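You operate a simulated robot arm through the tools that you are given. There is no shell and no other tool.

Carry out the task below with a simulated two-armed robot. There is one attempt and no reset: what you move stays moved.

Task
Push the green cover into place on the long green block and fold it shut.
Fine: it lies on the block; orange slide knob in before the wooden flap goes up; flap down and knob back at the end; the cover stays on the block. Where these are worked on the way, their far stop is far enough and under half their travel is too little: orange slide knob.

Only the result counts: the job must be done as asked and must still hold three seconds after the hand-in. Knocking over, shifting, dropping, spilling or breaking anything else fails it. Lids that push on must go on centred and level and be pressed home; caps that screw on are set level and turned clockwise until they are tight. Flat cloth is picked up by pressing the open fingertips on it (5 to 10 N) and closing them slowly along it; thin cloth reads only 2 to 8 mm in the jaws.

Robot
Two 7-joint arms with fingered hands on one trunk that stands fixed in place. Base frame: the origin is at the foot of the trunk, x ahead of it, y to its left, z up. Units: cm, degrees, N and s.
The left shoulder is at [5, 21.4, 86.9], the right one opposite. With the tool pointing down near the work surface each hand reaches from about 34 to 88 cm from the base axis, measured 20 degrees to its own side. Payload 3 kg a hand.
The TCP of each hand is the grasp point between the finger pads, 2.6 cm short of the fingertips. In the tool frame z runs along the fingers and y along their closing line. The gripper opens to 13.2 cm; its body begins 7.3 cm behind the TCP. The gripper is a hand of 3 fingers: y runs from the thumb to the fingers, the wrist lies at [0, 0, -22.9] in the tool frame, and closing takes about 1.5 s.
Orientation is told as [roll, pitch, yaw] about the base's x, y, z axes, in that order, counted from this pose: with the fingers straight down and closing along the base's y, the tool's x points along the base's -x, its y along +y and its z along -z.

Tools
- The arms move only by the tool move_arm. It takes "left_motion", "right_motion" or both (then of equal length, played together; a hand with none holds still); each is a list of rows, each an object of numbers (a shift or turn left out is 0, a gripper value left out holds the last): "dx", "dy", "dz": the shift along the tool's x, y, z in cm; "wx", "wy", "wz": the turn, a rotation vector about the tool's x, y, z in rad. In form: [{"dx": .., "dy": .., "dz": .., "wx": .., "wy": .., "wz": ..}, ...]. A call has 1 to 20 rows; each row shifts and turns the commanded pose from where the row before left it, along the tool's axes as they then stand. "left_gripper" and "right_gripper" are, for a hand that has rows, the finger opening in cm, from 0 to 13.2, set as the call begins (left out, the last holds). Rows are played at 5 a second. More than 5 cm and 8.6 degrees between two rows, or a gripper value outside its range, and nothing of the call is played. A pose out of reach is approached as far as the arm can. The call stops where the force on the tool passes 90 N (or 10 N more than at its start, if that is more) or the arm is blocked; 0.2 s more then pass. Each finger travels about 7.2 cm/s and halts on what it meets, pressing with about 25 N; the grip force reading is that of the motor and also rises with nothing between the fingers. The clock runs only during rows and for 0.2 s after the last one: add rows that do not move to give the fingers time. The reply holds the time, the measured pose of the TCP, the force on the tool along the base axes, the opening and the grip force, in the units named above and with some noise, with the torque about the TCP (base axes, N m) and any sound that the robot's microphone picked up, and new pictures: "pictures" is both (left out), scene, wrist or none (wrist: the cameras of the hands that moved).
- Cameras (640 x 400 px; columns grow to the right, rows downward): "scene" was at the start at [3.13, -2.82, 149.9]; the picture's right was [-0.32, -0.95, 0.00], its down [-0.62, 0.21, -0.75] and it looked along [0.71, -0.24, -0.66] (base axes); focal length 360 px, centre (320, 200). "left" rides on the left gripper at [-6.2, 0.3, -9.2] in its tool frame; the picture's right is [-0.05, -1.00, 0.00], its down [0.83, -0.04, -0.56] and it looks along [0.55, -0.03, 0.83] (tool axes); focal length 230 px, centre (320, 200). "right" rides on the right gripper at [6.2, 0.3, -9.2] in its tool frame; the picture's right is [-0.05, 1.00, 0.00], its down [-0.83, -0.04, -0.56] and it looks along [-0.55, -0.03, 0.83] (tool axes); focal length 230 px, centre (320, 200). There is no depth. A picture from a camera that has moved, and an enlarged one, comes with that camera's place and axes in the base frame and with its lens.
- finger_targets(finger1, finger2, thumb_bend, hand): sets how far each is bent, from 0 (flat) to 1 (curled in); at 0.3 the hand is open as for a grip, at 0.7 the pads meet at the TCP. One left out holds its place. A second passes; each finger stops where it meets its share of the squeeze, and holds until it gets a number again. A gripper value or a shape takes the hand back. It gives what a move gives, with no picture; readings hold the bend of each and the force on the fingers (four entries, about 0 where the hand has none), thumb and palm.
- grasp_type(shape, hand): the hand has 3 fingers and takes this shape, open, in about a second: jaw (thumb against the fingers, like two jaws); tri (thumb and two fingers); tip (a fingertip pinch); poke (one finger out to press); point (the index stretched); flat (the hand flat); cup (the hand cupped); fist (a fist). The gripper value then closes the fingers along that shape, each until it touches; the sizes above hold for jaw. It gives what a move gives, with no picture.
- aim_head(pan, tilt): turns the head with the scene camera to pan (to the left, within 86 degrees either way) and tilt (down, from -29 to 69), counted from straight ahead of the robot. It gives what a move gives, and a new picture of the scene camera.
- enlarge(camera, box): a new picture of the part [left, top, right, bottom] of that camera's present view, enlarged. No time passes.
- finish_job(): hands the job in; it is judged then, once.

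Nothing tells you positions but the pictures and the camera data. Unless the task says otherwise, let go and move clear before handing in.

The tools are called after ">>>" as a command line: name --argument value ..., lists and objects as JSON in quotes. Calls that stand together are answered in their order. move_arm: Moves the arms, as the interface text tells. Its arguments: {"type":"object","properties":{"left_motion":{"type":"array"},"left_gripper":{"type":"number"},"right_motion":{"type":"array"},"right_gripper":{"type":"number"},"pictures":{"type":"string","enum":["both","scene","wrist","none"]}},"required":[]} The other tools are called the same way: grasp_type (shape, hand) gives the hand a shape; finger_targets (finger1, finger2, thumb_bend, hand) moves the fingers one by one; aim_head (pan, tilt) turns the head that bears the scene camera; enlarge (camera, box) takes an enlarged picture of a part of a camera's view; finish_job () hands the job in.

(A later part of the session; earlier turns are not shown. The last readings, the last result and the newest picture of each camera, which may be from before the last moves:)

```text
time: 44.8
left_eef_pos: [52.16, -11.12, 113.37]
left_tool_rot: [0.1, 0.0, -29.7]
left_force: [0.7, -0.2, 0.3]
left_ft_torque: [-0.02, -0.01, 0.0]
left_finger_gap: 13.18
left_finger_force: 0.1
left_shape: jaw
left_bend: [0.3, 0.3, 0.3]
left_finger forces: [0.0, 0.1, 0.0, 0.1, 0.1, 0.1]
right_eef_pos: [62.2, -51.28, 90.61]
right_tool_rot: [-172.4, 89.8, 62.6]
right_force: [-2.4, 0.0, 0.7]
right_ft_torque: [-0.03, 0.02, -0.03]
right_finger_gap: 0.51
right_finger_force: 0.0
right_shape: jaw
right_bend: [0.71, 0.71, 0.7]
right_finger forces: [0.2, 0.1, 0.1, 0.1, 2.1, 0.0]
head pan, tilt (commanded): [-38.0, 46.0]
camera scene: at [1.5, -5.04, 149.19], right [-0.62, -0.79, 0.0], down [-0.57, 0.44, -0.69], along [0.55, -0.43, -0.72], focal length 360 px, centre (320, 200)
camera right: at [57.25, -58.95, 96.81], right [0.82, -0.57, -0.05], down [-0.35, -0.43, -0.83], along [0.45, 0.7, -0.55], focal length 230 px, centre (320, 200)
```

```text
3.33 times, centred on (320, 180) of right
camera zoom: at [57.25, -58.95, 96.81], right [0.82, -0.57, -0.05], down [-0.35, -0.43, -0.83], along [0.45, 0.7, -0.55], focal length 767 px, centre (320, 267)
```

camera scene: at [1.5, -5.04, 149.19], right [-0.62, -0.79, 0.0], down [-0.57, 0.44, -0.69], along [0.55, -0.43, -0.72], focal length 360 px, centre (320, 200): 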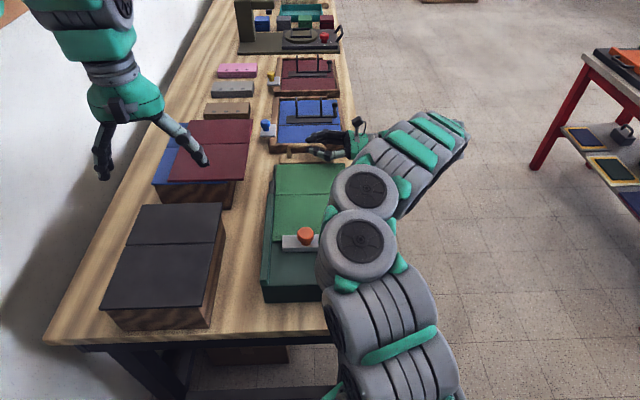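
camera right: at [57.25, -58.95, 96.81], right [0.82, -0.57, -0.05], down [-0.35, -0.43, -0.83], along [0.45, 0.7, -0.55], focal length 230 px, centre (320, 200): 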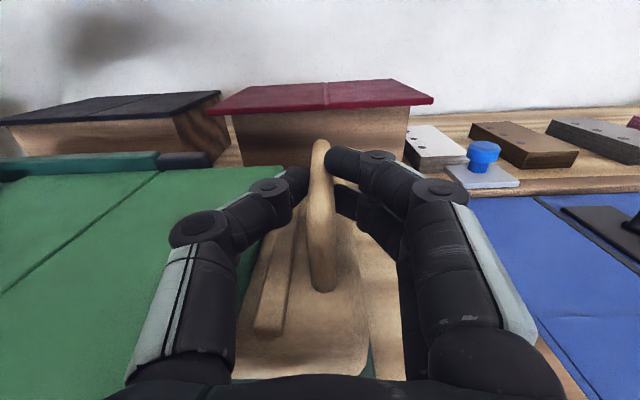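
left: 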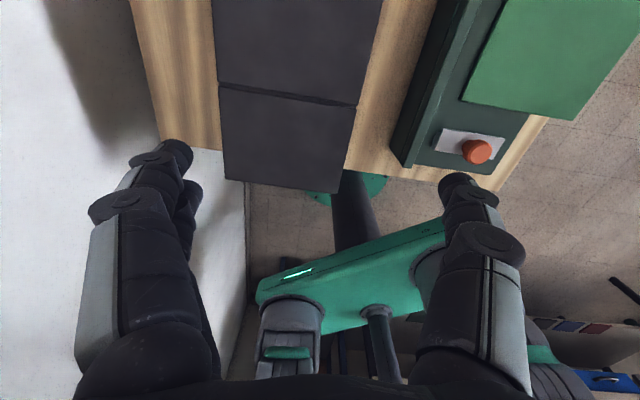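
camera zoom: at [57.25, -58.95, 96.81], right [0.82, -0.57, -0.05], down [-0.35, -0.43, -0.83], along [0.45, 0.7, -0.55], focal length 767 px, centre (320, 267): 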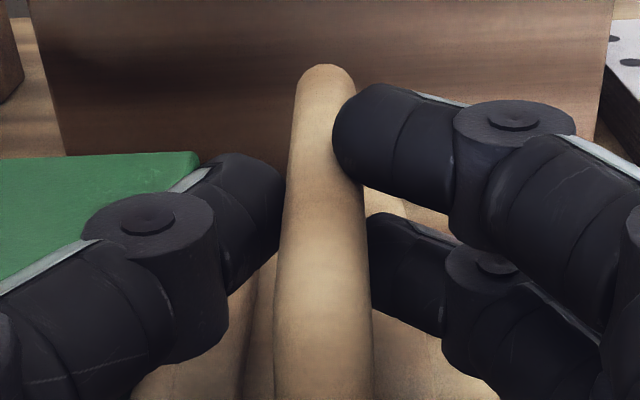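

Now the bar sits between the thumb and both fingers. I'll squeeze fully.

>>> move_arm --right_motion '[{}, {}, {}, {}]' --right_gripper 0 --pictures "none"

```text
time: 45.8
left_eef_pos: [52.11, -11.22, 113.3]
left_tool_rot: [0.0, 0.0, -29.8]
left_force: [0.3, 0.5, -1.0]
left_ft_torque: [-0.01, -0.03, -0.01]
left_finger_gap: 13.22
left_finger_force: 0.1
left_shape: jaw
left_bend: [0.3, 0.3, 0.3]
left_finger forces: [0.0, 0.0, 0.0, 0.0, 0.1, 0.0]
right_eef_pos: [62.35, -51.02, 90.67]
right_tool_rot: [-168.8, 89.8, 66.1]
right_force: [-5.3, 8.8, 1.0]
right_ft_torque: [0.02, 0.02, 0.15]
right_finger_gap: 0.03
right_finger_force: 24.9
right_shape: jaw
right_bend: [0.7, 0.7, 0.7]
right_finger forces: [9.8, 6.1, 0.0, 0.0, 24.4, 0.1]
head pan, tilt (commanded): [-38.0, 46.0]
```

The bar is gripped firmly. I'll raise the flap along its arc about the estimated hinge (u 65.4, z 87), first 12° to check the forces.

>>> move_arm --right_motion '[{"dx": 0.78, "dy": -0.212, "wz": -0.05236}, {"dx": 0.78, "dy": -0.212, "wz": -0.05236}, {"dx": 0.78, "dy": -0.212, "wz": -0.05236}, {"dx": 0.78, "dy": -0.212, "wz": -0.05236}, {}]' --pictures "both"

>>> enlarge --camera "scene" --box '[240, 90, 400, 210]'

```text
time: 47.0
left_eef_pos: [52.12, -11.03, 113.32]
left_tool_rot: [0.0, 0.0, -29.8]
left_force: [0.6, -0.6, 0.4]
left_ft_torque: [0.0, 0.04, 0.04]
left_finger_gap: 13.21
left_finger_force: 0.1
left_shape: jaw
left_bend: [0.3, 0.3, 0.3]
left_finger forces: [0.0, 0.0, 0.0, 0.0, 0.0, 0.0]
right_eef_pos: [61.49, -50.62, 93.78]
right_tool_rot: [90.2, 77.9, -34.8]
right_force: [2.1, 2.8, -3.1]
right_ft_torque: [0.03, 0.02, 0.03]
right_finger_gap: 0.0
right_finger_force: 25.0
right_shape: jaw
right_bend: [0.7, 0.7, 0.7]
right_finger forces: [13.0, 12.9, 0.1, 0.1, 20.3, 0.0]
head pan, tilt (commanded): [-38.0, 46.0]
camera scene: at [1.51, -5.04, 149.19], right [-0.62, -0.79, 0.0], down [-0.57, 0.44, -0.69], along [0.55, -0.43, -0.72], focal length 360 px, centre (320, 200)
camera right: at [55.35, -57.55, 99.84], right [0.81, -0.57, 0.16], down [-0.21, -0.53, -0.82], along [0.55, 0.63, -0.55], focal length 230 px, centre (320, 200)
```

scene: 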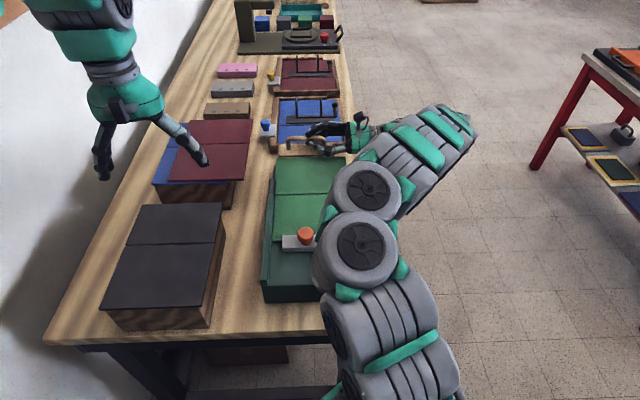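
right: 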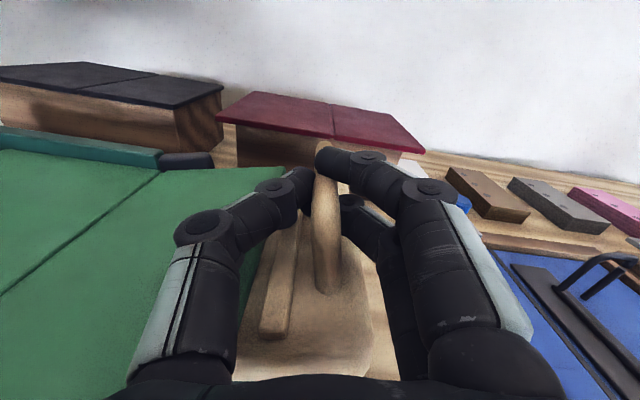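

```text
3.33 times, centred on (320, 150) of scene
camera zoom: at [1.51, -5.04, 149.19], right [-0.62, -0.79, 0.0], down [-0.57, 0.44, -0.69], along [0.55, -0.43, -0.72], focal length 1199 px, centre (320, 367)
```

zoom: 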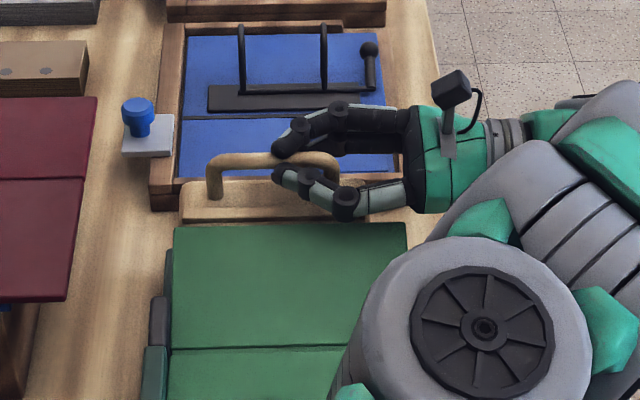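

The flap and panel rise together with only a few newtons. I'll continue to about 45°.

>>> move_arm --right_motion '[{"dx": 0.78, "dy": -0.212, "wz": -0.05236}, {"dx": 0.78, "dy": -0.212, "wz": -0.05236}, {"dx": 0.78, "dy": -0.212, "wz": -0.05236}, {"dx": 0.78, "dy": -0.212, "wz": -0.05236}, {"dx": 0.78, "dy": -0.212, "wz": -0.05236}, {"dx": 0.78, "dy": -0.212, "wz": -0.05236}, {"dx": 0.78, "dy": -0.212, "wz": -0.05236}, {"dx": 0.78, "dy": -0.212, "wz": -0.05236}, {"dx": 0.78, "dy": -0.212, "wz": -0.05236}, {"dx": 0.78, "dy": -0.212, "wz": -0.05236}, {}]' --pictures "both"

>>> enlarge --camera "scene" --box '[240, 90, 400, 210]'

```text
time: 49.4
left_eef_pos: [52.16, -11.14, 113.29]
left_tool_rot: [0.0, 0.0, -29.7]
left_force: [-0.4, 0.3, 0.2]
left_ft_torque: [0.02, 0.02, 0.02]
left_finger_gap: 13.19
left_finger_force: 0.0
left_shape: jaw
left_bend: [0.3, 0.3, 0.3]
left_finger forces: [0.0, 0.1, 0.1, 0.1, 0.0, 0.1]
right_eef_pos: [57.1, -47.59, 99.69]
right_tool_rot: [90.2, 48.0, -34.9]
right_force: [11.1, -0.9, 7.9]
right_ft_torque: [0.05, -0.05, -0.1]
right_finger_gap: 0.02
right_finger_force: 24.8
right_shape: jaw
right_bend: [0.7, 0.7, 0.72]
right_finger forces: [14.2, 18.2, 0.0, 0.1, 13.0, 0.0]
head pan, tilt (commanded): [-38.0, 46.0]
camera scene: at [1.52, -5.03, 149.19], right [-0.62, -0.79, 0.0], down [-0.57, 0.44, -0.69], along [0.55, -0.43, -0.72], focal length 360 px, centre (320, 200)
camera right: at [48.72, -52.92, 104.57], right [0.64, -0.45, 0.63], down [0.11, -0.75, -0.65], along [0.76, 0.48, -0.43], focal length 230 px, centre (320, 200)
```

scene: 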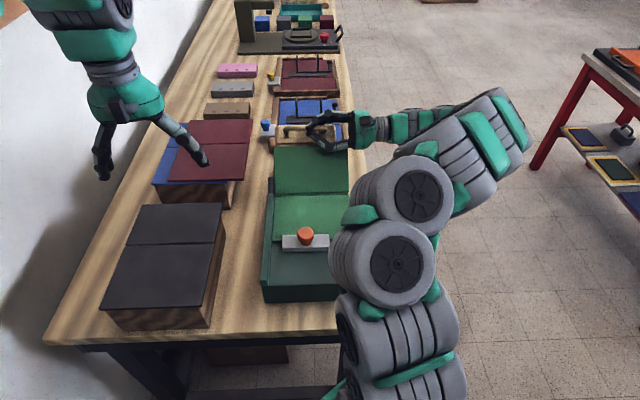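
right: 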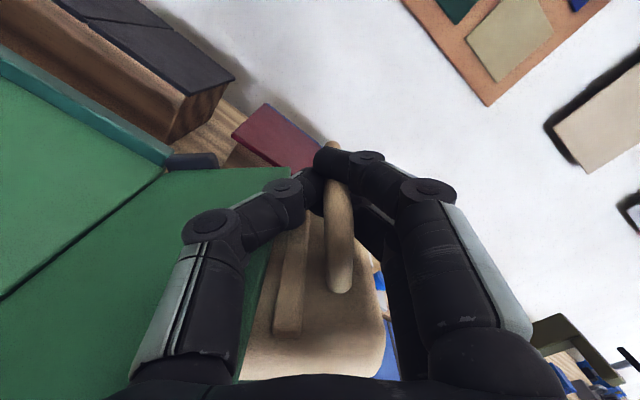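

```text
3.33 times, centred on (320, 150) of scene
camera zoom: at [1.52, -5.03, 149.19], right [-0.62, -0.79, 0.0], down [-0.57, 0.44, -0.69], along [0.55, -0.43, -0.72], focal length 1199 px, centre (320, 367)
```

zoom: 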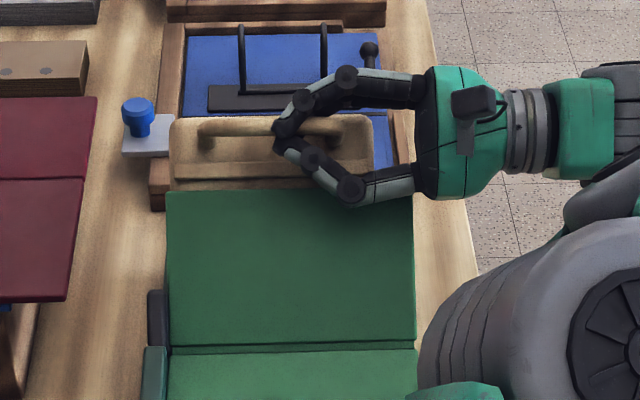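

At 42° there is about 12 N pushing outward, so the true hinge is slightly off my estimate. I'll add a small outward correction and continue in shorter stages.

>>> move_arm --right_motion '[{"dx": 0.79, "dy": -0.132, "wz": -0.05236}, {"dx": 0.79, "dy": -0.132, "wz": -0.05236}, {"dx": 0.79, "dy": -0.15, "wz": -0.05236}, {"dx": 0.79, "dy": -0.16, "wz": -0.05236}, {"dx": 0.78, "dy": -0.17, "wz": -0.05236}, {"dx": 0.78, "dy": -0.18, "wz": -0.05236}, {}]' --pictures "both"

>>> enlarge --camera "scene" --box '[240, 90, 400, 260]'

```text
time: 51.0
left_eef_pos: [52.12, -11.16, 113.39]
left_tool_rot: [-0.1, 0.0, -29.8]
left_force: [-0.3, -0.1, 0.3]
left_ft_torque: [0.01, -0.05, -0.03]
left_finger_gap: 13.2
left_finger_force: 0.1
left_shape: jaw
left_bend: [0.3, 0.3, 0.3]
left_finger forces: [0.1, 0.1, 0.0, 0.1, 0.0, 0.0]
right_eef_pos: [53.82, -45.18, 102.16]
right_tool_rot: [90.1, 29.9, -35.1]
right_force: [6.3, 5.6, -0.9]
right_ft_torque: [-0.07, 0.06, 0.03]
right_finger_gap: 0.02
right_finger_force: 24.6
right_shape: jaw
right_bend: [0.7, 0.7, 0.72]
right_finger forces: [13.9, 19.0, 0.0, 0.0, 18.4, 0.0]
head pan, tilt (commanded): [-38.0, 46.0]
camera scene: at [1.51, -5.03, 149.19], right [-0.62, -0.79, 0.0], down [-0.57, 0.44, -0.69], along [0.55, -0.43, -0.72], focal length 360 px, centre (320, 200)
camera right: at [44.25, -49.74, 105.57], right [0.44, -0.31, 0.84], down [0.25, -0.85, -0.45], along [0.86, 0.41, -0.3], focal length 230 px, centre (320, 200)
```

scene: 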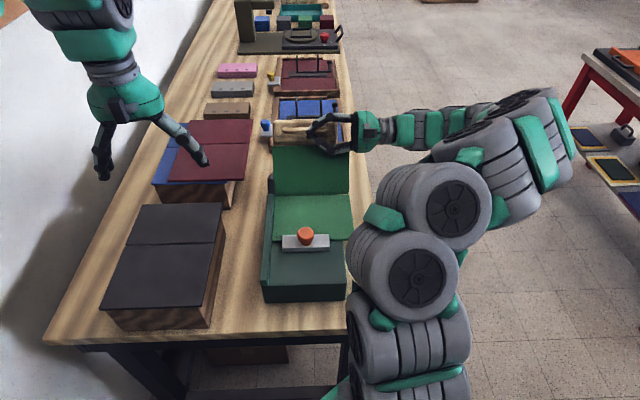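
right: 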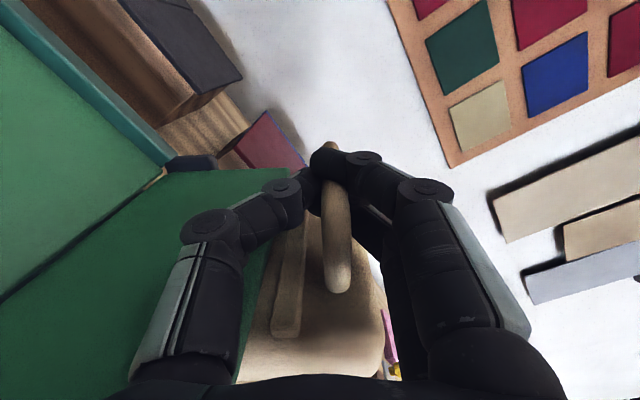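

```text
2.35 times, centred on (320, 175) of scene
camera zoom: at [1.51, -5.03, 149.19], right [-0.62, -0.79, 0.0], down [-0.57, 0.44, -0.69], along [0.55, -0.43, -0.72], focal length 846 px, centre (320, 259)
```

zoom: 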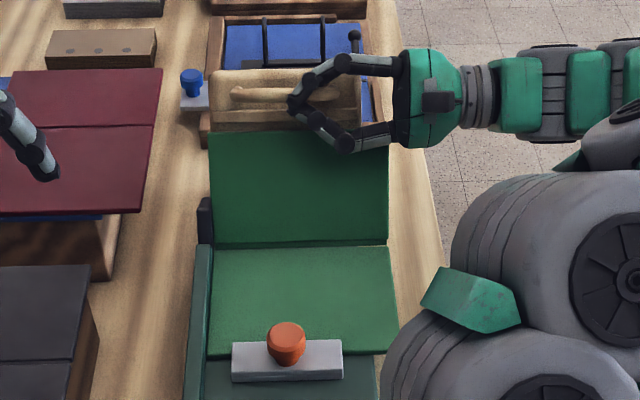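

At 60° all looks good; the refined hinge estimate is (u 65.2, z 87.4). I'll continue toward 84°.

>>> move_arm --right_motion '[{"dx": 0.79, "dy": -0.19, "wz": -0.05236}, {"dx": 0.79, "dy": -0.19, "wz": -0.05236}, {"dx": 0.79, "dy": -0.19, "wz": -0.05236}, {"dx": 0.79, "dy": -0.19, "wz": -0.05236}, {"dx": 0.79, "dy": -0.19, "wz": -0.05236}, {"dx": 0.79, "dy": -0.19, "wz": -0.05236}, {"dx": 0.79, "dy": -0.19, "wz": -0.05236}, {"dx": 0.79, "dy": -0.19, "wz": -0.05236}, {}]' --pictures "both"

>>> enlarge --camera "scene" --box '[240, 90, 400, 260]'

```text
time: 53.0
left_eef_pos: [52.13, -11.08, 113.33]
left_tool_rot: [-0.1, 0.0, -29.8]
left_force: [-0.1, 0.2, -0.8]
left_ft_torque: [-0.01, 0.03, 0.01]
left_finger_gap: 13.2
left_finger_force: 0.1
left_shape: jaw
left_bend: [0.3, 0.3, 0.3]
left_finger forces: [0.1, 0.0, 0.0, 0.0, 0.0, 0.1]
right_eef_pos: [48.48, -41.45, 102.93]
right_tool_rot: [90.1, 6.0, -34.9]
right_force: [8.2, 12.0, 8.7]
right_ft_torque: [-0.02, 0.04, 0.03]
right_finger_gap: 0.01
right_finger_force: 24.5
right_shape: jaw
right_bend: [0.7, 0.69, 0.72]
right_finger forces: [15.5, 17.9, 0.0, 0.0, 13.2, 0.0]
head pan, tilt (commanded): [-38.0, 46.0]
camera scene: at [1.51, -5.01, 149.19], right [-0.62, -0.79, 0.0], down [-0.57, 0.44, -0.69], along [0.55, -0.43, -0.72], focal length 360 px, centre (320, 200)
camera right: at [38.21, -45.5, 103.82], right [0.13, -0.09, 0.99], down [0.35, -0.93, -0.13], along [0.93, 0.37, -0.09], focal length 230 px, centre (320, 200)
```

scene: 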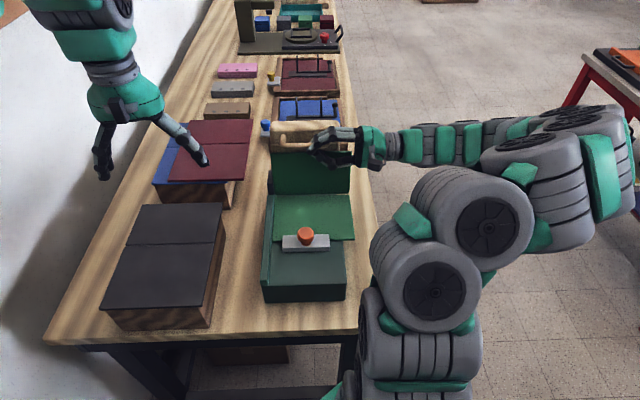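
right: 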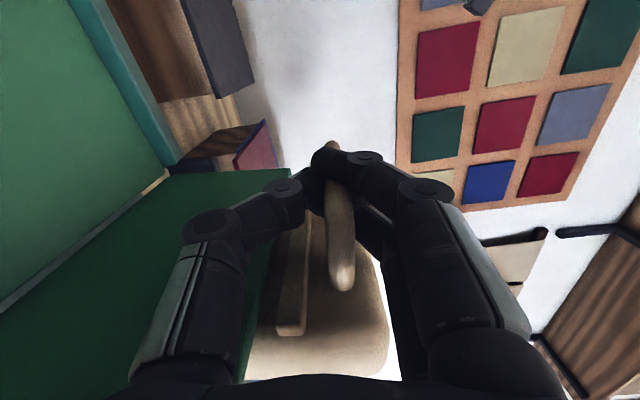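

```text
2.35 times, centred on (320, 175) of scene
camera zoom: at [1.51, -5.01, 149.19], right [-0.62, -0.79, 0.0], down [-0.57, 0.44, -0.69], along [0.55, -0.43, -0.72], focal length 846 px, centre (320, 259)
```

zoom: 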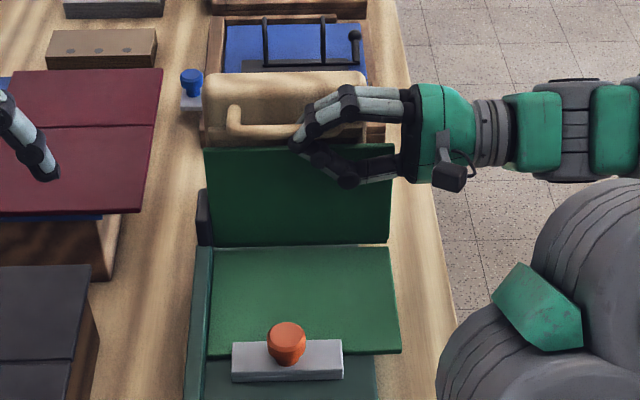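

The flap is at 84° with the panel on it. The thumb knuckle is in the panel's fall path, so at about 93° I'll loosen into a cage and slide the hand right along the bar. First, the last few degrees.

>>> move_arm --right_motion '[{"dx": 0.79, "dy": -0.16, "dz": 0.05, "wz": -0.05236}, {"dx": 0.79, "dy": -0.16, "dz": 0.05, "wz": -0.05236}, {"dx": 0.79, "dy": -0.16, "dz": 0.05, "wz": -0.05236}, {"dx": 0.79, "dy": -0.16, "wz": -0.05236}, {}]' --pictures "both"

>>> enlarge --camera "scene" --box '[250, 100, 390, 220]'

>>> enlarge --camera "right" --box '[80, 120, 480, 400]'

```text
time: 54.2
left_eef_pos: [52.24, -11.22, 113.37]
left_tool_rot: [0.0, 0.1, -29.7]
left_force: [-0.5, 0.8, 0.6]
left_ft_torque: [-0.04, -0.03, 0.03]
left_finger_gap: 13.18
left_finger_force: 0.0
left_shape: jaw
left_bend: [0.3, 0.3, 0.3]
left_finger forces: [0.1, 0.0, 0.1, 0.0, 0.0, 0.1]
right_eef_pos: [45.96, -39.53, 102.25]
right_tool_rot: [90.0, -5.9, -35.2]
right_force: [3.2, 4.7, 4.9]
right_ft_torque: [0.03, 0.0, 0.02]
right_finger_gap: 0.0
right_finger_force: 24.6
right_shape: jaw
right_bend: [0.7, 0.69, 0.72]
right_finger forces: [15.2, 18.8, 0.0, 0.1, 16.1, 0.1]
head pan, tilt (commanded): [-38.0, 46.0]
camera scene: at [1.5, -5.02, 149.19], right [-0.62, -0.79, 0.0], down [-0.57, 0.44, -0.69], along [0.55, -0.43, -0.72], focal length 360 px, centre (320, 200)
camera right: at [35.7, -43.6, 101.92], right [-0.04, 0.03, 1.0], down [0.36, -0.93, 0.04], along [0.93, 0.36, 0.03], focal length 230 px, centre (320, 200)
```

scene: 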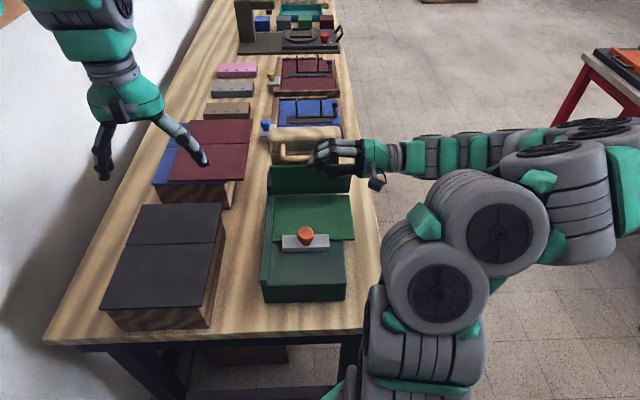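
right: 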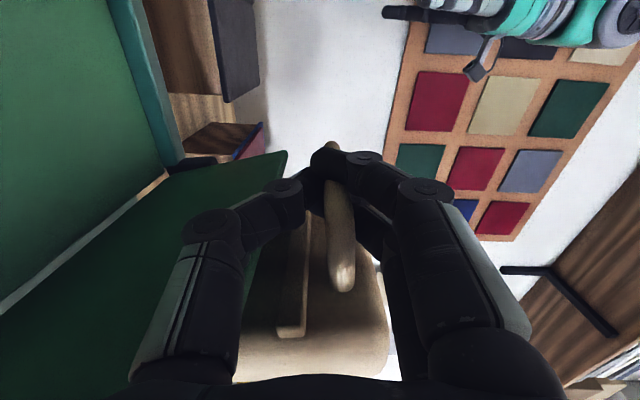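

```text
3.33 times, centred on (320, 160) of scene
camera zoom: at [1.5, -5.02, 149.19], right [-0.62, -0.79, 0.0], down [-0.57, 0.44, -0.69], along [0.55, -0.43, -0.72], focal length 1199 px, centre (320, 333)
```

zoom: 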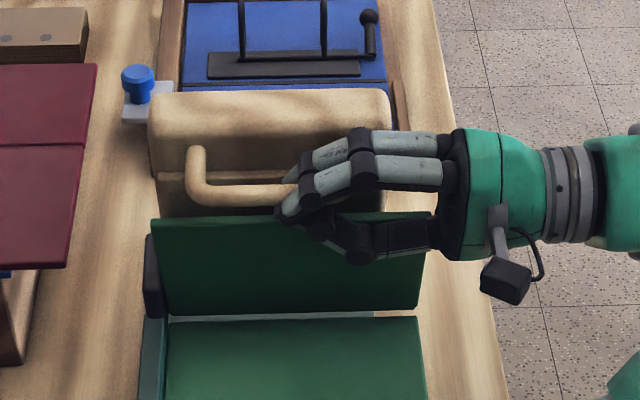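

```text
1.43 times, centred on (280, 260) of right
camera zoom: at [35.7, -43.6, 101.92], right [-0.04, 0.03, 1.0], down [0.36, -0.93, 0.04], along [0.93, 0.36, 0.03], focal length 329 px, centre (377, 114)
```

zoom: 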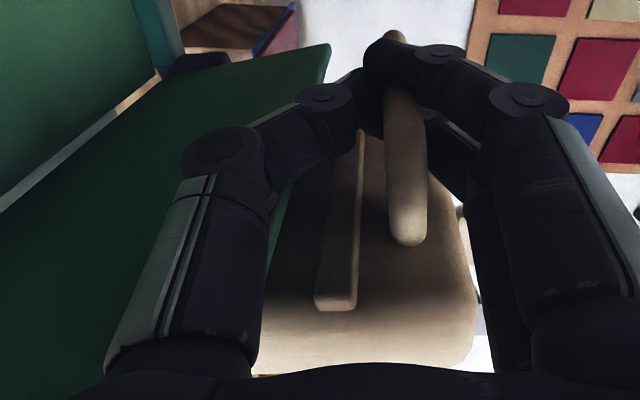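

At 96° the panel has come free of the flap and leans on my thumb, so it folds under gravity. Releasing here would let the flap fall hard, so I'll carry both over to about 117° and then further.

>>> move_arm --right_motion '[{"dx": 0.79, "dy": -0.18, "dz": 0.03, "wz": -0.05236}, {"dx": 0.79, "dy": -0.18, "dz": 0.03, "wz": -0.05236}, {"dx": 0.79, "dy": -0.18, "wz": -0.05236}, {"dx": 0.79, "dy": -0.18, "wz": -0.05236}, {"dx": 0.79, "dy": -0.18, "wz": -0.05236}, {"dx": 0.79, "dy": -0.18, "wz": -0.05236}, {"dx": 0.79, "dy": -0.18, "wz": -0.05236}, {}]' --pictures "both"

>>> enlarge --camera "scene" --box '[240, 100, 400, 260]'

```text
time: 55.6
left_eef_pos: [52.11, -11.11, 113.29]
left_tool_rot: [0.0, 0.1, -29.8]
left_force: [0.2, -0.1, 0.0]
left_ft_torque: [0.0, -0.02, 0.01]
left_finger_gap: 13.21
left_finger_force: 0.1
left_shape: jaw
left_bend: [0.3, 0.3, 0.3]
left_finger forces: [0.0, 0.0, 0.0, 0.0, 0.0, 0.0]
right_eef_pos: [43.42, -37.93, 100.68]
right_tool_rot: [90.6, -22.4, -36.9]
right_force: [30.4, -7.0, 11.3]
right_ft_torque: [0.14, 0.28, -0.26]
right_finger_gap: 0.0
right_finger_force: 24.8
right_shape: jaw
right_bend: [0.71, 0.68, 0.73]
right_finger forces: [0.0, 42.8, 0.0, 0.0, 18.2, 0.1]
head pan, tilt (commanded): [-38.0, 46.0]
stopped in row 6 (right hand): the force on the tool passed its limit at 106 N (the readings are from after the stop); the commanded pose is now the measured one
camera scene: at [1.54, -5.03, 149.19], right [-0.62, -0.79, 0.0], down [-0.57, 0.44, -0.69], along [0.55, -0.43, -0.72], focal length 360 px, centre (320, 200)
camera right: at [33.28, -41.78, 98.65], right [-0.27, 0.19, 0.94], down [0.3, -0.92, 0.27], along [0.92, 0.35, 0.19], focal length 230 px, centre (320, 200)
```

scene: 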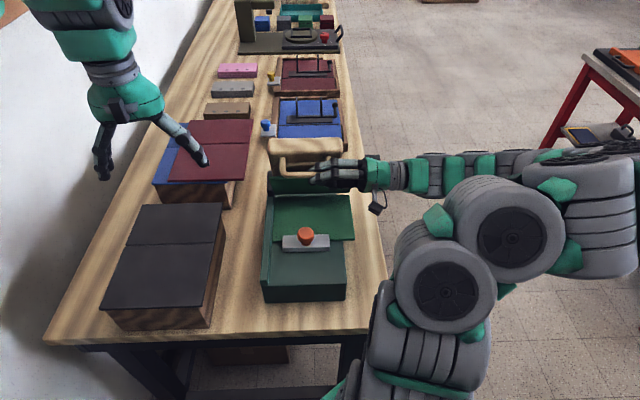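
right: 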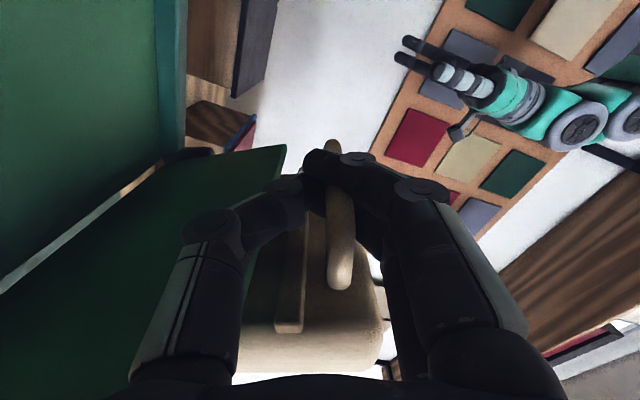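

```text
2.50 times, centred on (320, 180) of scene
camera zoom: at [1.54, -5.03, 149.19], right [-0.62, -0.79, 0.0], down [-0.57, 0.44, -0.69], along [0.55, -0.43, -0.72], focal length 899 px, centre (320, 250)
```

zoom: 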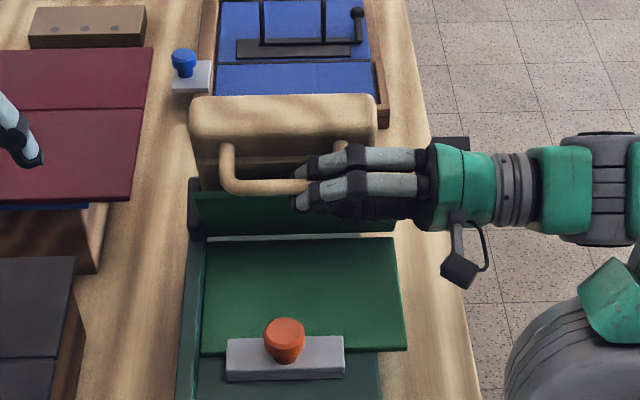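

The flap met a stop at about 108°, past vertical, so it should rest there by itself. I'll relieve the pressure, open the grip slightly and check that the flap stays.

>>> move_arm --right_motion '[{"dx": -0.6, "dy": 0.12, "wz": 0.05}, {}, {}]' --pictures "none"

>>> move_arm --right_motion '[{}, {}, {}]' --right_gripper 3 --pictures "both"

>>> enlarge --camera "scene" --box '[240, 100, 400, 260]'

>>> enlarge --camera "right" --box '[80, 120, 480, 400]'

```text
time: 56.4
left_eef_pos: [52.15, -11.13, 113.29]
left_tool_rot: [-0.1, 0.0, -29.7]
left_force: [0.5, 0.3, -0.5]
left_ft_torque: [-0.02, 0.0, 0.01]
left_finger_gap: 13.19
left_finger_force: 0.0
left_shape: jaw
left_bend: [0.3, 0.3, 0.3]
left_finger forces: [0.0, 0.0, 0.0, 0.0, 0.0, 0.1]
right_eef_pos: [43.7, -37.97, 100.99]
right_tool_rot: [90.5, -19.6, -36.5]
right_force: [8.8, 8.1, -6.1]
right_ft_torque: [-0.17, 0.12, -0.01]
right_finger_gap: 0.0
right_finger_force: 24.6
right_shape: jaw
right_bend: [0.71, 0.68, 0.72]
right_finger forces: [18.9, 22.1, 0.1, 0.1, 20.3, 0.0]
head pan, tilt (commanded): [-38.0, 46.0]
```

```text
time: 57.2
left_eef_pos: [52.17, -11.14, 113.36]
left_tool_rot: [0.0, -0.1, -29.7]
left_force: [0.2, -1.1, -0.3]
left_ft_torque: [0.01, 0.01, -0.01]
left_finger_gap: 13.19
left_finger_force: 0.1
left_shape: jaw
left_bend: [0.3, 0.3, 0.3]
left_finger forces: [0.0, 0.1, 0.0, 0.0, 0.0, 0.0]
right_eef_pos: [43.61, -38.11, 100.94]
right_tool_rot: [90.3, -19.6, -36.7]
right_force: [10.9, -3.2, -19.4]
right_ft_torque: [-0.19, 0.2, -0.11]
right_finger_gap: 2.25
right_finger_force: 0.2
right_shape: jaw
right_bend: [0.76, 0.75, 0.7]
right_finger forces: [12.4, 16.1, 0.1, 0.0, 0.1, 0.1]
head pan, tilt (commanded): [-38.0, 46.0]
camera scene: at [1.54, -5.06, 149.19], right [-0.62, -0.79, 0.0], down [-0.57, 0.44, -0.69], along [0.55, -0.43, -0.72], focal length 360 px, centre (320, 200)
camera right: at [33.46, -42.07, 99.18], right [-0.23, 0.16, 0.96], down [0.31, -0.92, 0.23], along [0.92, 0.35, 0.16], focal length 230 px, centre (320, 200)
```

scene: 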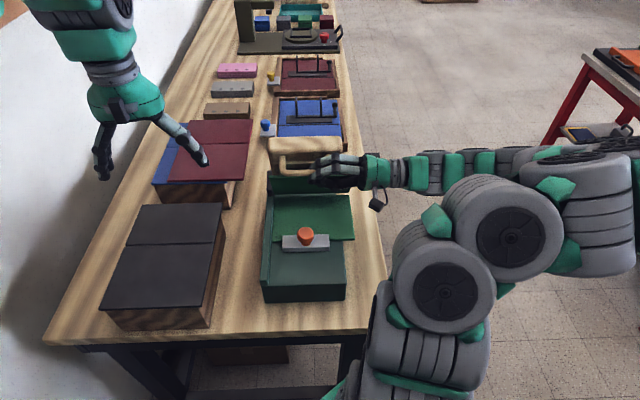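
right: 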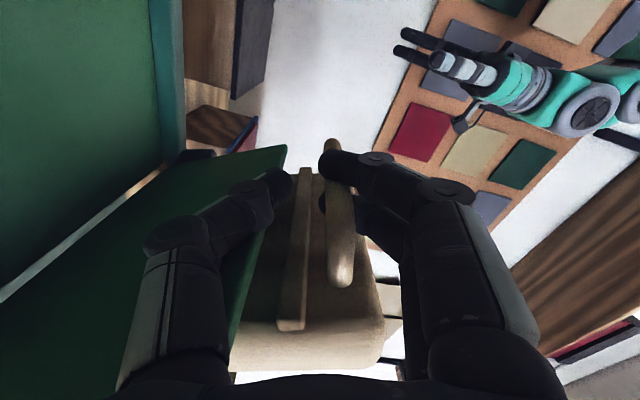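

```text
2.50 times, centred on (320, 180) of scene
camera zoom: at [1.54, -5.06, 149.19], right [-0.62, -0.79, 0.0], down [-0.57, 0.44, -0.69], along [0.55, -0.43, -0.72], focal length 899 px, centre (320, 250)
```

zoom: 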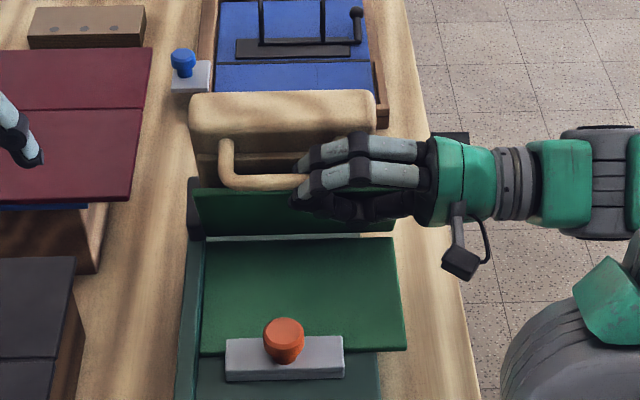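

```text
1.43 times, centred on (280, 260) of right
camera zoom: at [33.46, -42.07, 99.18], right [-0.23, 0.16, 0.96], down [0.31, -0.92, 0.23], along [0.92, 0.35, 0.16], focal length 329 px, centre (377, 114)
```

zoom: 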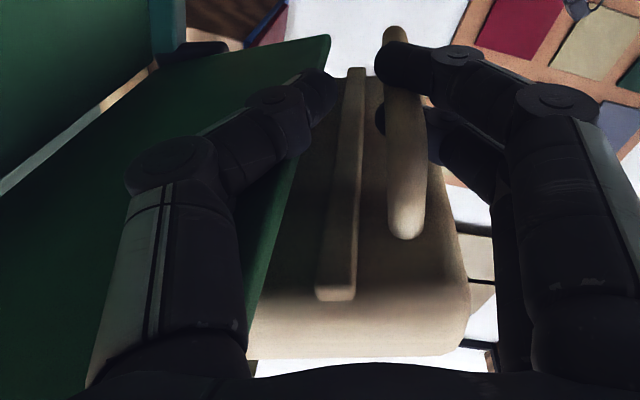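

The flap holds at its stop, but the bar is wedged between the two fingers and one fingertip is inside the handle loop. I'll open wider and lift the fingers outward, away from the hinge, before withdrawing.

>>> move_arm --right_motion '[{}, {}, {"dy": 0.3}, {"dy": 0.3}, {}]' --right_gripper 6 --pictures "both"

>>> enlarge --camera "right" --box '[80, 120, 480, 400]'

>>> enlarge --camera "scene" --box '[240, 100, 400, 260]'

```text
time: 58.4
left_eef_pos: [52.23, -11.1, 113.22]
left_tool_rot: [-0.1, 0.0, -29.8]
left_force: [1.6, 0.1, 0.0]
left_ft_torque: [-0.03, -0.01, 0.0]
left_finger_gap: 13.19
left_finger_force: 0.0
left_shape: jaw
left_bend: [0.3, 0.3, 0.3]
left_finger forces: [0.0, 0.0, 0.1, 0.0, 0.1, 0.0]
right_eef_pos: [43.56, -37.9, 101.6]
right_tool_rot: [90.5, -19.6, -36.6]
right_force: [-0.3, -0.2, -0.4]
right_ft_torque: [0.0, 0.04, -0.05]
right_finger_gap: 5.92
right_finger_force: 0.0
right_shape: jaw
right_bend: [0.73, 0.73, 0.7]
right_finger forces: [0.0, 0.0, 0.0, 0.0, 0.1, 0.0]
head pan, tilt (commanded): [-38.0, 46.0]
camera scene: at [1.5, -5.04, 149.19], right [-0.62, -0.79, 0.0], down [-0.57, 0.44, -0.69], along [0.55, -0.43, -0.72], focal length 360 px, centre (320, 200)
camera right: at [33.29, -41.87, 99.8], right [-0.23, 0.16, 0.96], down [0.31, -0.92, 0.23], along [0.92, 0.35, 0.17], focal length 230 px, centre (320, 200)
```

scene: 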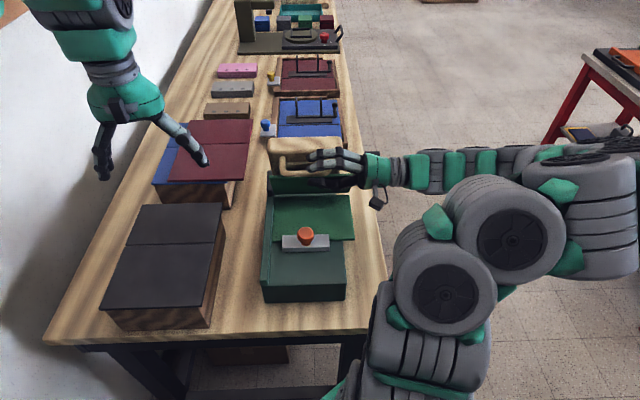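
right: 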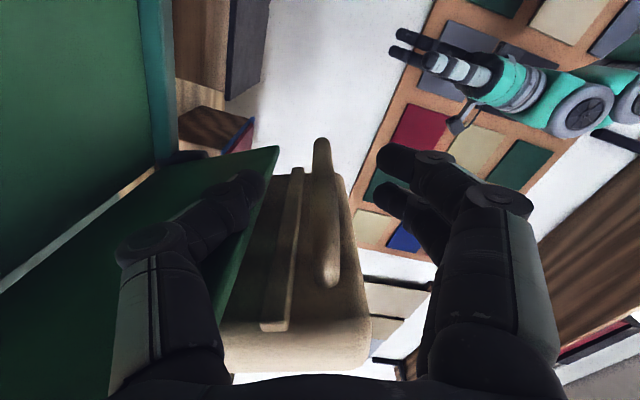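

```text
1.43 times, centred on (280, 260) of right
camera zoom: at [33.29, -41.87, 99.8], right [-0.23, 0.16, 0.96], down [0.31, -0.92, 0.23], along [0.92, 0.35, 0.17], focal length 329 px, centre (377, 114)
```

zoom: 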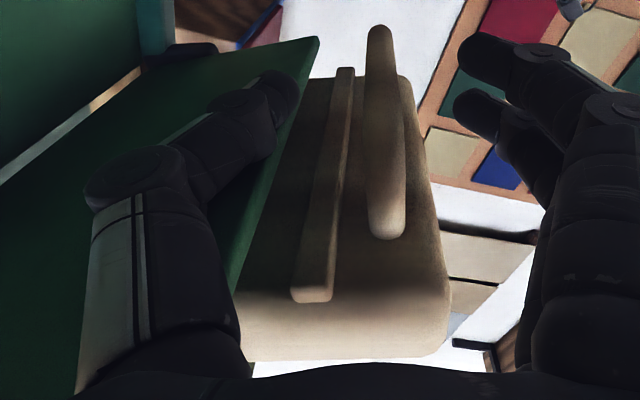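

```text
2.50 times, centred on (320, 180) of scene
camera zoom: at [1.5, -5.04, 149.19], right [-0.62, -0.79, 0.0], down [-0.57, 0.44, -0.69], along [0.55, -0.43, -0.72], focal length 899 px, centre (320, 250)
```

zoom: 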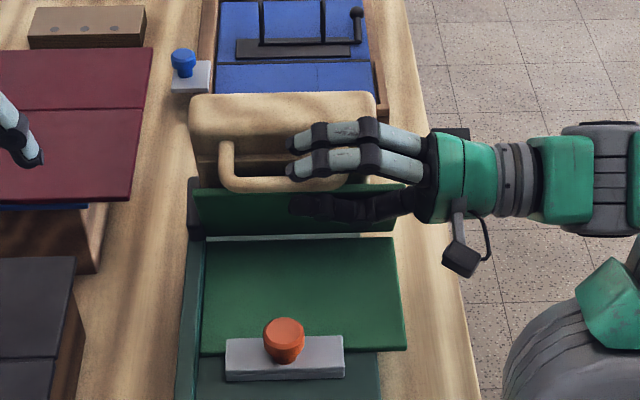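

The handle is free and the flap stays at its stop by itself; the panel leans on the open thumb. I'll swing the hand toward the robot to lower the panel gently, then slide out to the right.

>>> move_arm --right_motion '[{"dx": 0.8, "dy": -0.19, "wz": -0.05236}, {"dx": 0.8, "dy": -0.19, "wz": -0.05236}, {"dx": 0.8, "dy": -0.19, "wz": -0.05236}, {"dx": 0.8, "dy": -0.19, "wz": -0.05236}, {"dx": 0.8, "dy": -0.19, "wz": -0.05236}, {"dx": 0.8, "dy": -0.19, "wz": -0.05236}, {"dx": 0.8, "dy": -0.19, "wz": -0.05236}, {}]' --pictures "both"

>>> enlarge --camera "scene" --box '[240, 100, 400, 260]'

```text
time: 60.2
left_eef_pos: [52.28, -11.04, 113.23]
left_tool_rot: [0.0, 0.0, -29.7]
left_force: [0.4, 0.3, -0.5]
left_ft_torque: [0.04, -0.03, -0.02]
left_finger_gap: 13.2
left_finger_force: 0.0
left_shape: jaw
left_bend: [0.3, 0.3, 0.3]
left_finger forces: [0.0, 0.0, 0.0, 0.0, 0.0, 0.0]
right_eef_pos: [39.75, -35.44, 98.42]
right_tool_rot: [90.1, -40.2, -36.5]
right_force: [-1.0, 0.5, -0.5]
right_ft_torque: [0.06, 0.02, 0.0]
right_finger_gap: 5.98
right_finger_force: 0.1
right_shape: jaw
right_bend: [0.73, 0.73, 0.7]
right_finger forces: [0.0, 0.1, 0.1, 0.0, 0.5, 0.1]
right hand out of reach, approached as far as the arm can: row 7
head pan, tilt (commanded): [-38.0, 46.0]
camera scene: at [1.5, -5.04, 149.19], right [-0.62, -0.79, 0.0], down [-0.57, 0.44, -0.69], along [0.55, -0.43, -0.72], focal length 360 px, centre (320, 200)
camera right: at [30.39, -40.01, 94.81], right [-0.49, 0.36, 0.8], down [0.2, -0.84, 0.5], along [0.85, 0.41, 0.34], focal length 230 px, centre (320, 200)
```

scene: 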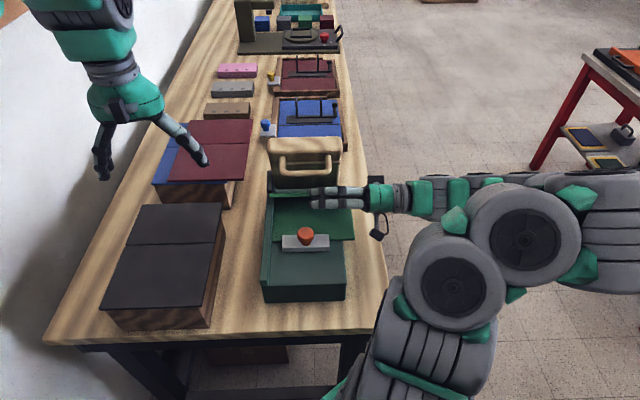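
right: 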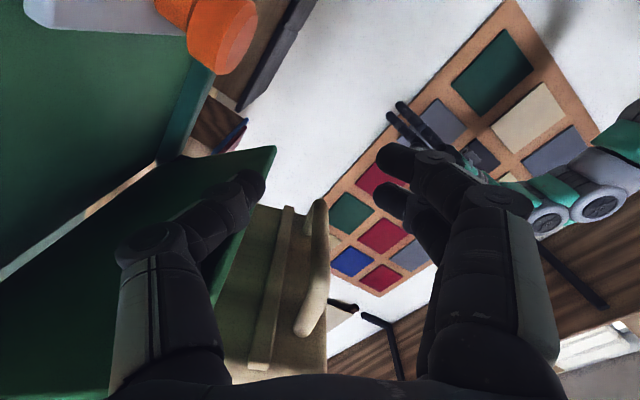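

```text
2.50 times, centred on (320, 180) of scene
camera zoom: at [1.5, -5.04, 149.19], right [-0.62, -0.79, 0.0], down [-0.57, 0.44, -0.69], along [0.55, -0.43, -0.72], focal length 899 px, centre (320, 250)
```

zoom: 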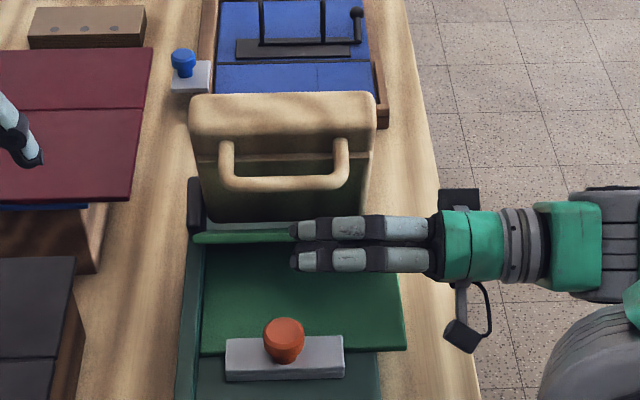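

The panel follows the thumb down to about 130° while the flap stays put. Now I'll withdraw the hand to the right so the panel drops shut.

>>> move_arm --right_motion '[{"dz": -1.5}, {"dz": -2}, {"dz": -2}, {"dz": -2}, {"dz": -2}, {"dz": -2}, {"dz": -2}, {}]' --pictures "both"

>>> enlarge --camera "scene" --box '[240, 100, 400, 260]'

```text
time: 62.0
left_eef_pos: [52.15, -11.16, 113.29]
left_tool_rot: [0.0, 0.1, -29.7]
left_force: [0.1, -0.7, -0.1]
left_ft_torque: [0.0, 0.0, -0.02]
left_finger_gap: 13.18
left_finger_force: 0.2
left_shape: jaw
left_bend: [0.3, 0.3, 0.3]
left_finger forces: [0.0, 0.0, 0.0, 0.0, 0.0, 0.0]
right_eef_pos: [31.83, -46.24, 98.41]
right_tool_rot: [90.7, -40.5, -36.8]
right_force: [0.5, 0.7, 0.1]
right_ft_torque: [-0.01, 0.03, -0.02]
right_finger_gap: 5.97
right_finger_force: 0.1
right_shape: jaw
right_bend: [0.73, 0.73, 0.7]
right_finger forces: [0.0, 0.0, 0.1, 0.0, 0.0, 0.1]
head pan, tilt (commanded): [-38.0, 46.0]
camera scene: at [1.5, -5.04, 149.19], right [-0.62, -0.79, 0.0], down [-0.57, 0.44, -0.69], along [0.55, -0.43, -0.72], focal length 360 px, centre (320, 200)
camera right: at [22.47, -50.79, 94.68], right [-0.49, 0.36, 0.79], down [0.2, -0.84, 0.5], along [0.85, 0.41, 0.35], focal length 230 px, centre (320, 200)
```

scene: 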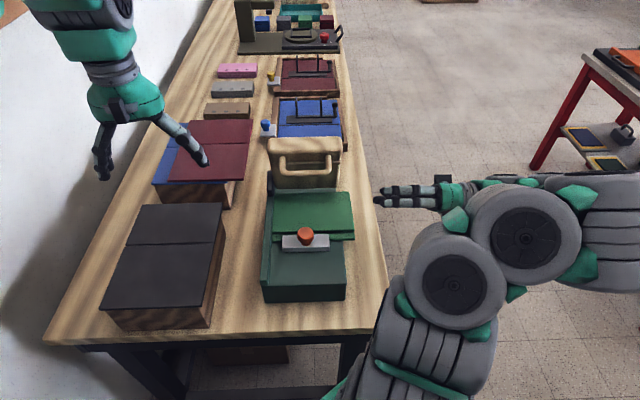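
right: 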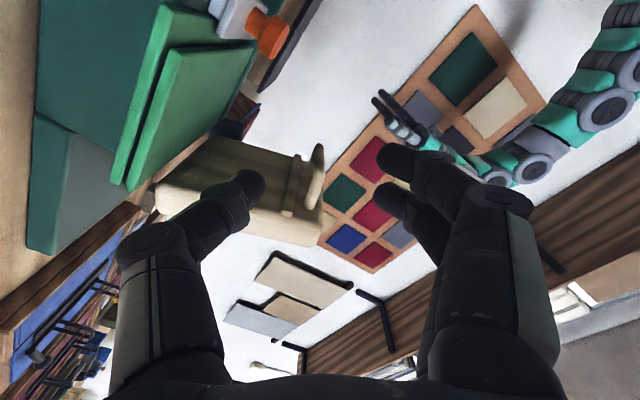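

```text
2.50 times, centred on (320, 180) of scene
camera zoom: at [1.5, -5.04, 149.19], right [-0.62, -0.79, 0.0], down [-0.57, 0.44, -0.69], along [0.55, -0.43, -0.72], focal length 899 px, centre (320, 250)
```

zoom: 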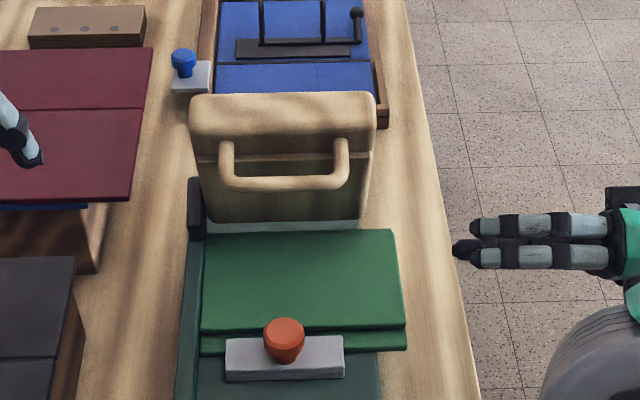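

The panel has dropped onto the near panel and the flap stands at its stop. I'll check how tightly it closed.

>>> enlarge --camera "right" --box '[20, 0, 340, 220]'

>>> enlarge --camera "scene" --box '[255, 180, 365, 260]'

```text
1.82 times, centred on (180, 110) of right
camera zoom: at [22.47, -50.79, 94.68], right [-0.49, 0.36, 0.79], down [0.2, -0.84, 0.5], along [0.85, 0.41, 0.35], focal length 418 px, centre (574, 364)
```

zoom: 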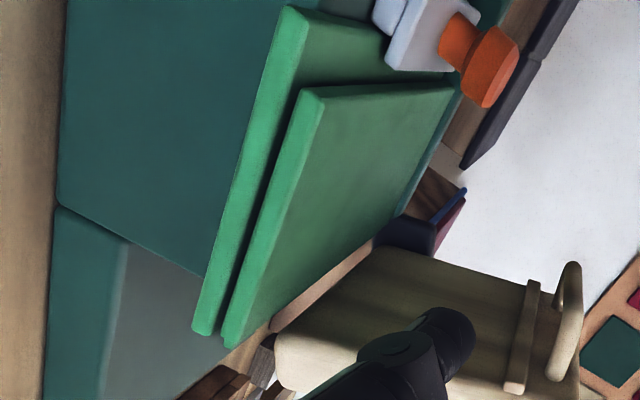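

```text
5.00 times, centred on (310, 220) of scene
camera zoom: at [1.5, -5.04, 149.19], right [-0.62, -0.79, 0.0], down [-0.57, 0.44, -0.69], along [0.55, -0.43, -0.72], focal length 1798 px, centre (370, 100)
```

zoom: 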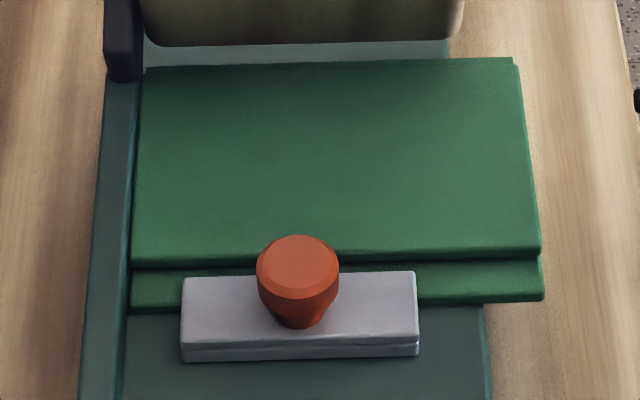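

The panel is closed apart from a slight gap that I'll press later. Next is bringing the flap back down: its bar at the stop is near u 58.1, z 101.1 (flap about 105°). I'll line the hand up to the right of it at that angle.

>>> move_arm --right_motion '[{"dx": -2, "dy": -0.5}, {"dx": -2, "dy": -0.5}, {"dx": -1.93, "dy": -0.52}, {"wz": 0.111}, {"wz": 0.111}, {"wz": 0.111}, {"wz": 0.112}, {"wx": -0.0073, "wy": 0.027}, {}]' --pictures "both"

>>> enlarge --camera "right" --box '[100, 60, 440, 300]'

```text
time: 64.0
left_eef_pos: [52.06, -11.2, 113.2]
left_tool_rot: [0.1, 0.1, -29.7]
left_force: [-0.1, 0.2, -0.2]
left_ft_torque: [0.03, 0.01, -0.01]
left_finger_gap: 13.19
left_finger_force: 0.1
left_shape: jaw
left_bend: [0.3, 0.3, 0.3]
left_finger forces: [0.0, 0.0, 0.0, 0.1, 0.1, 0.1]
right_eef_pos: [36.22, -49.61, 101.11]
right_tool_rot: [90.5, -15.1, -35.0]
right_force: [-1.3, 1.0, -0.2]
right_ft_torque: [0.02, -0.01, 0.01]
right_finger_gap: 5.95
right_finger_force: 0.1
right_shape: jaw
right_bend: [0.73, 0.73, 0.7]
right_finger forces: [0.0, 0.0, 0.1, 0.0, 0.0, 0.0]
head pan, tilt (commanded): [-38.0, 46.0]
camera scene: at [1.5, -5.04, 149.19], right [-0.62, -0.79, 0.0], down [-0.57, 0.44, -0.69], along [0.55, -0.43, -0.72], focal length 360 px, centre (320, 200)
camera right: at [26.02, -53.71, 99.79], right [-0.18, 0.11, 0.98], down [0.35, -0.92, 0.17], along [0.92, 0.37, 0.12], focal length 230 px, centre (320, 200)
```

scene: 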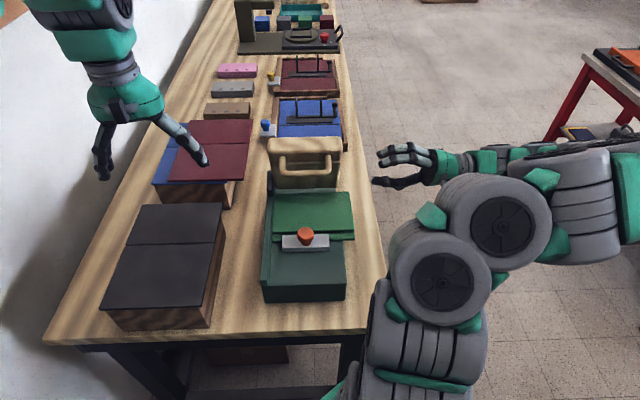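
right: 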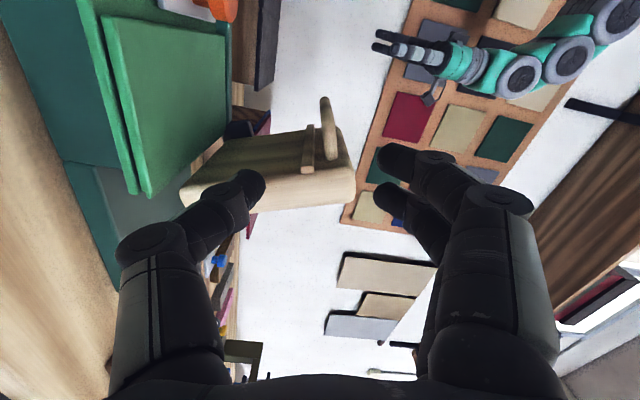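

```text
1.67 times, centred on (270, 180) of right
camera zoom: at [26.02, -53.71, 99.79], right [-0.18, 0.11, 0.98], down [0.35, -0.92, 0.17], along [0.92, 0.37, 0.12], focal length 384 px, centre (403, 233)
```

zoom: 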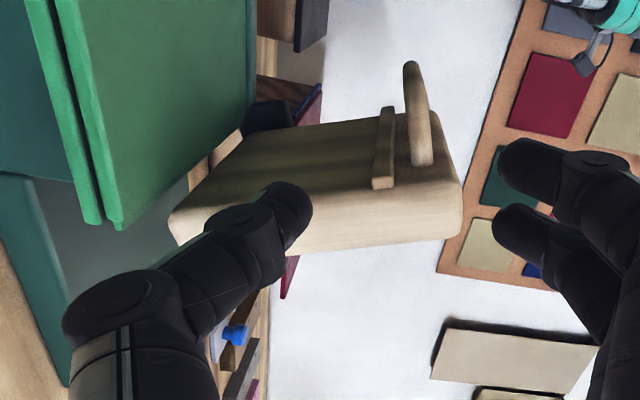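

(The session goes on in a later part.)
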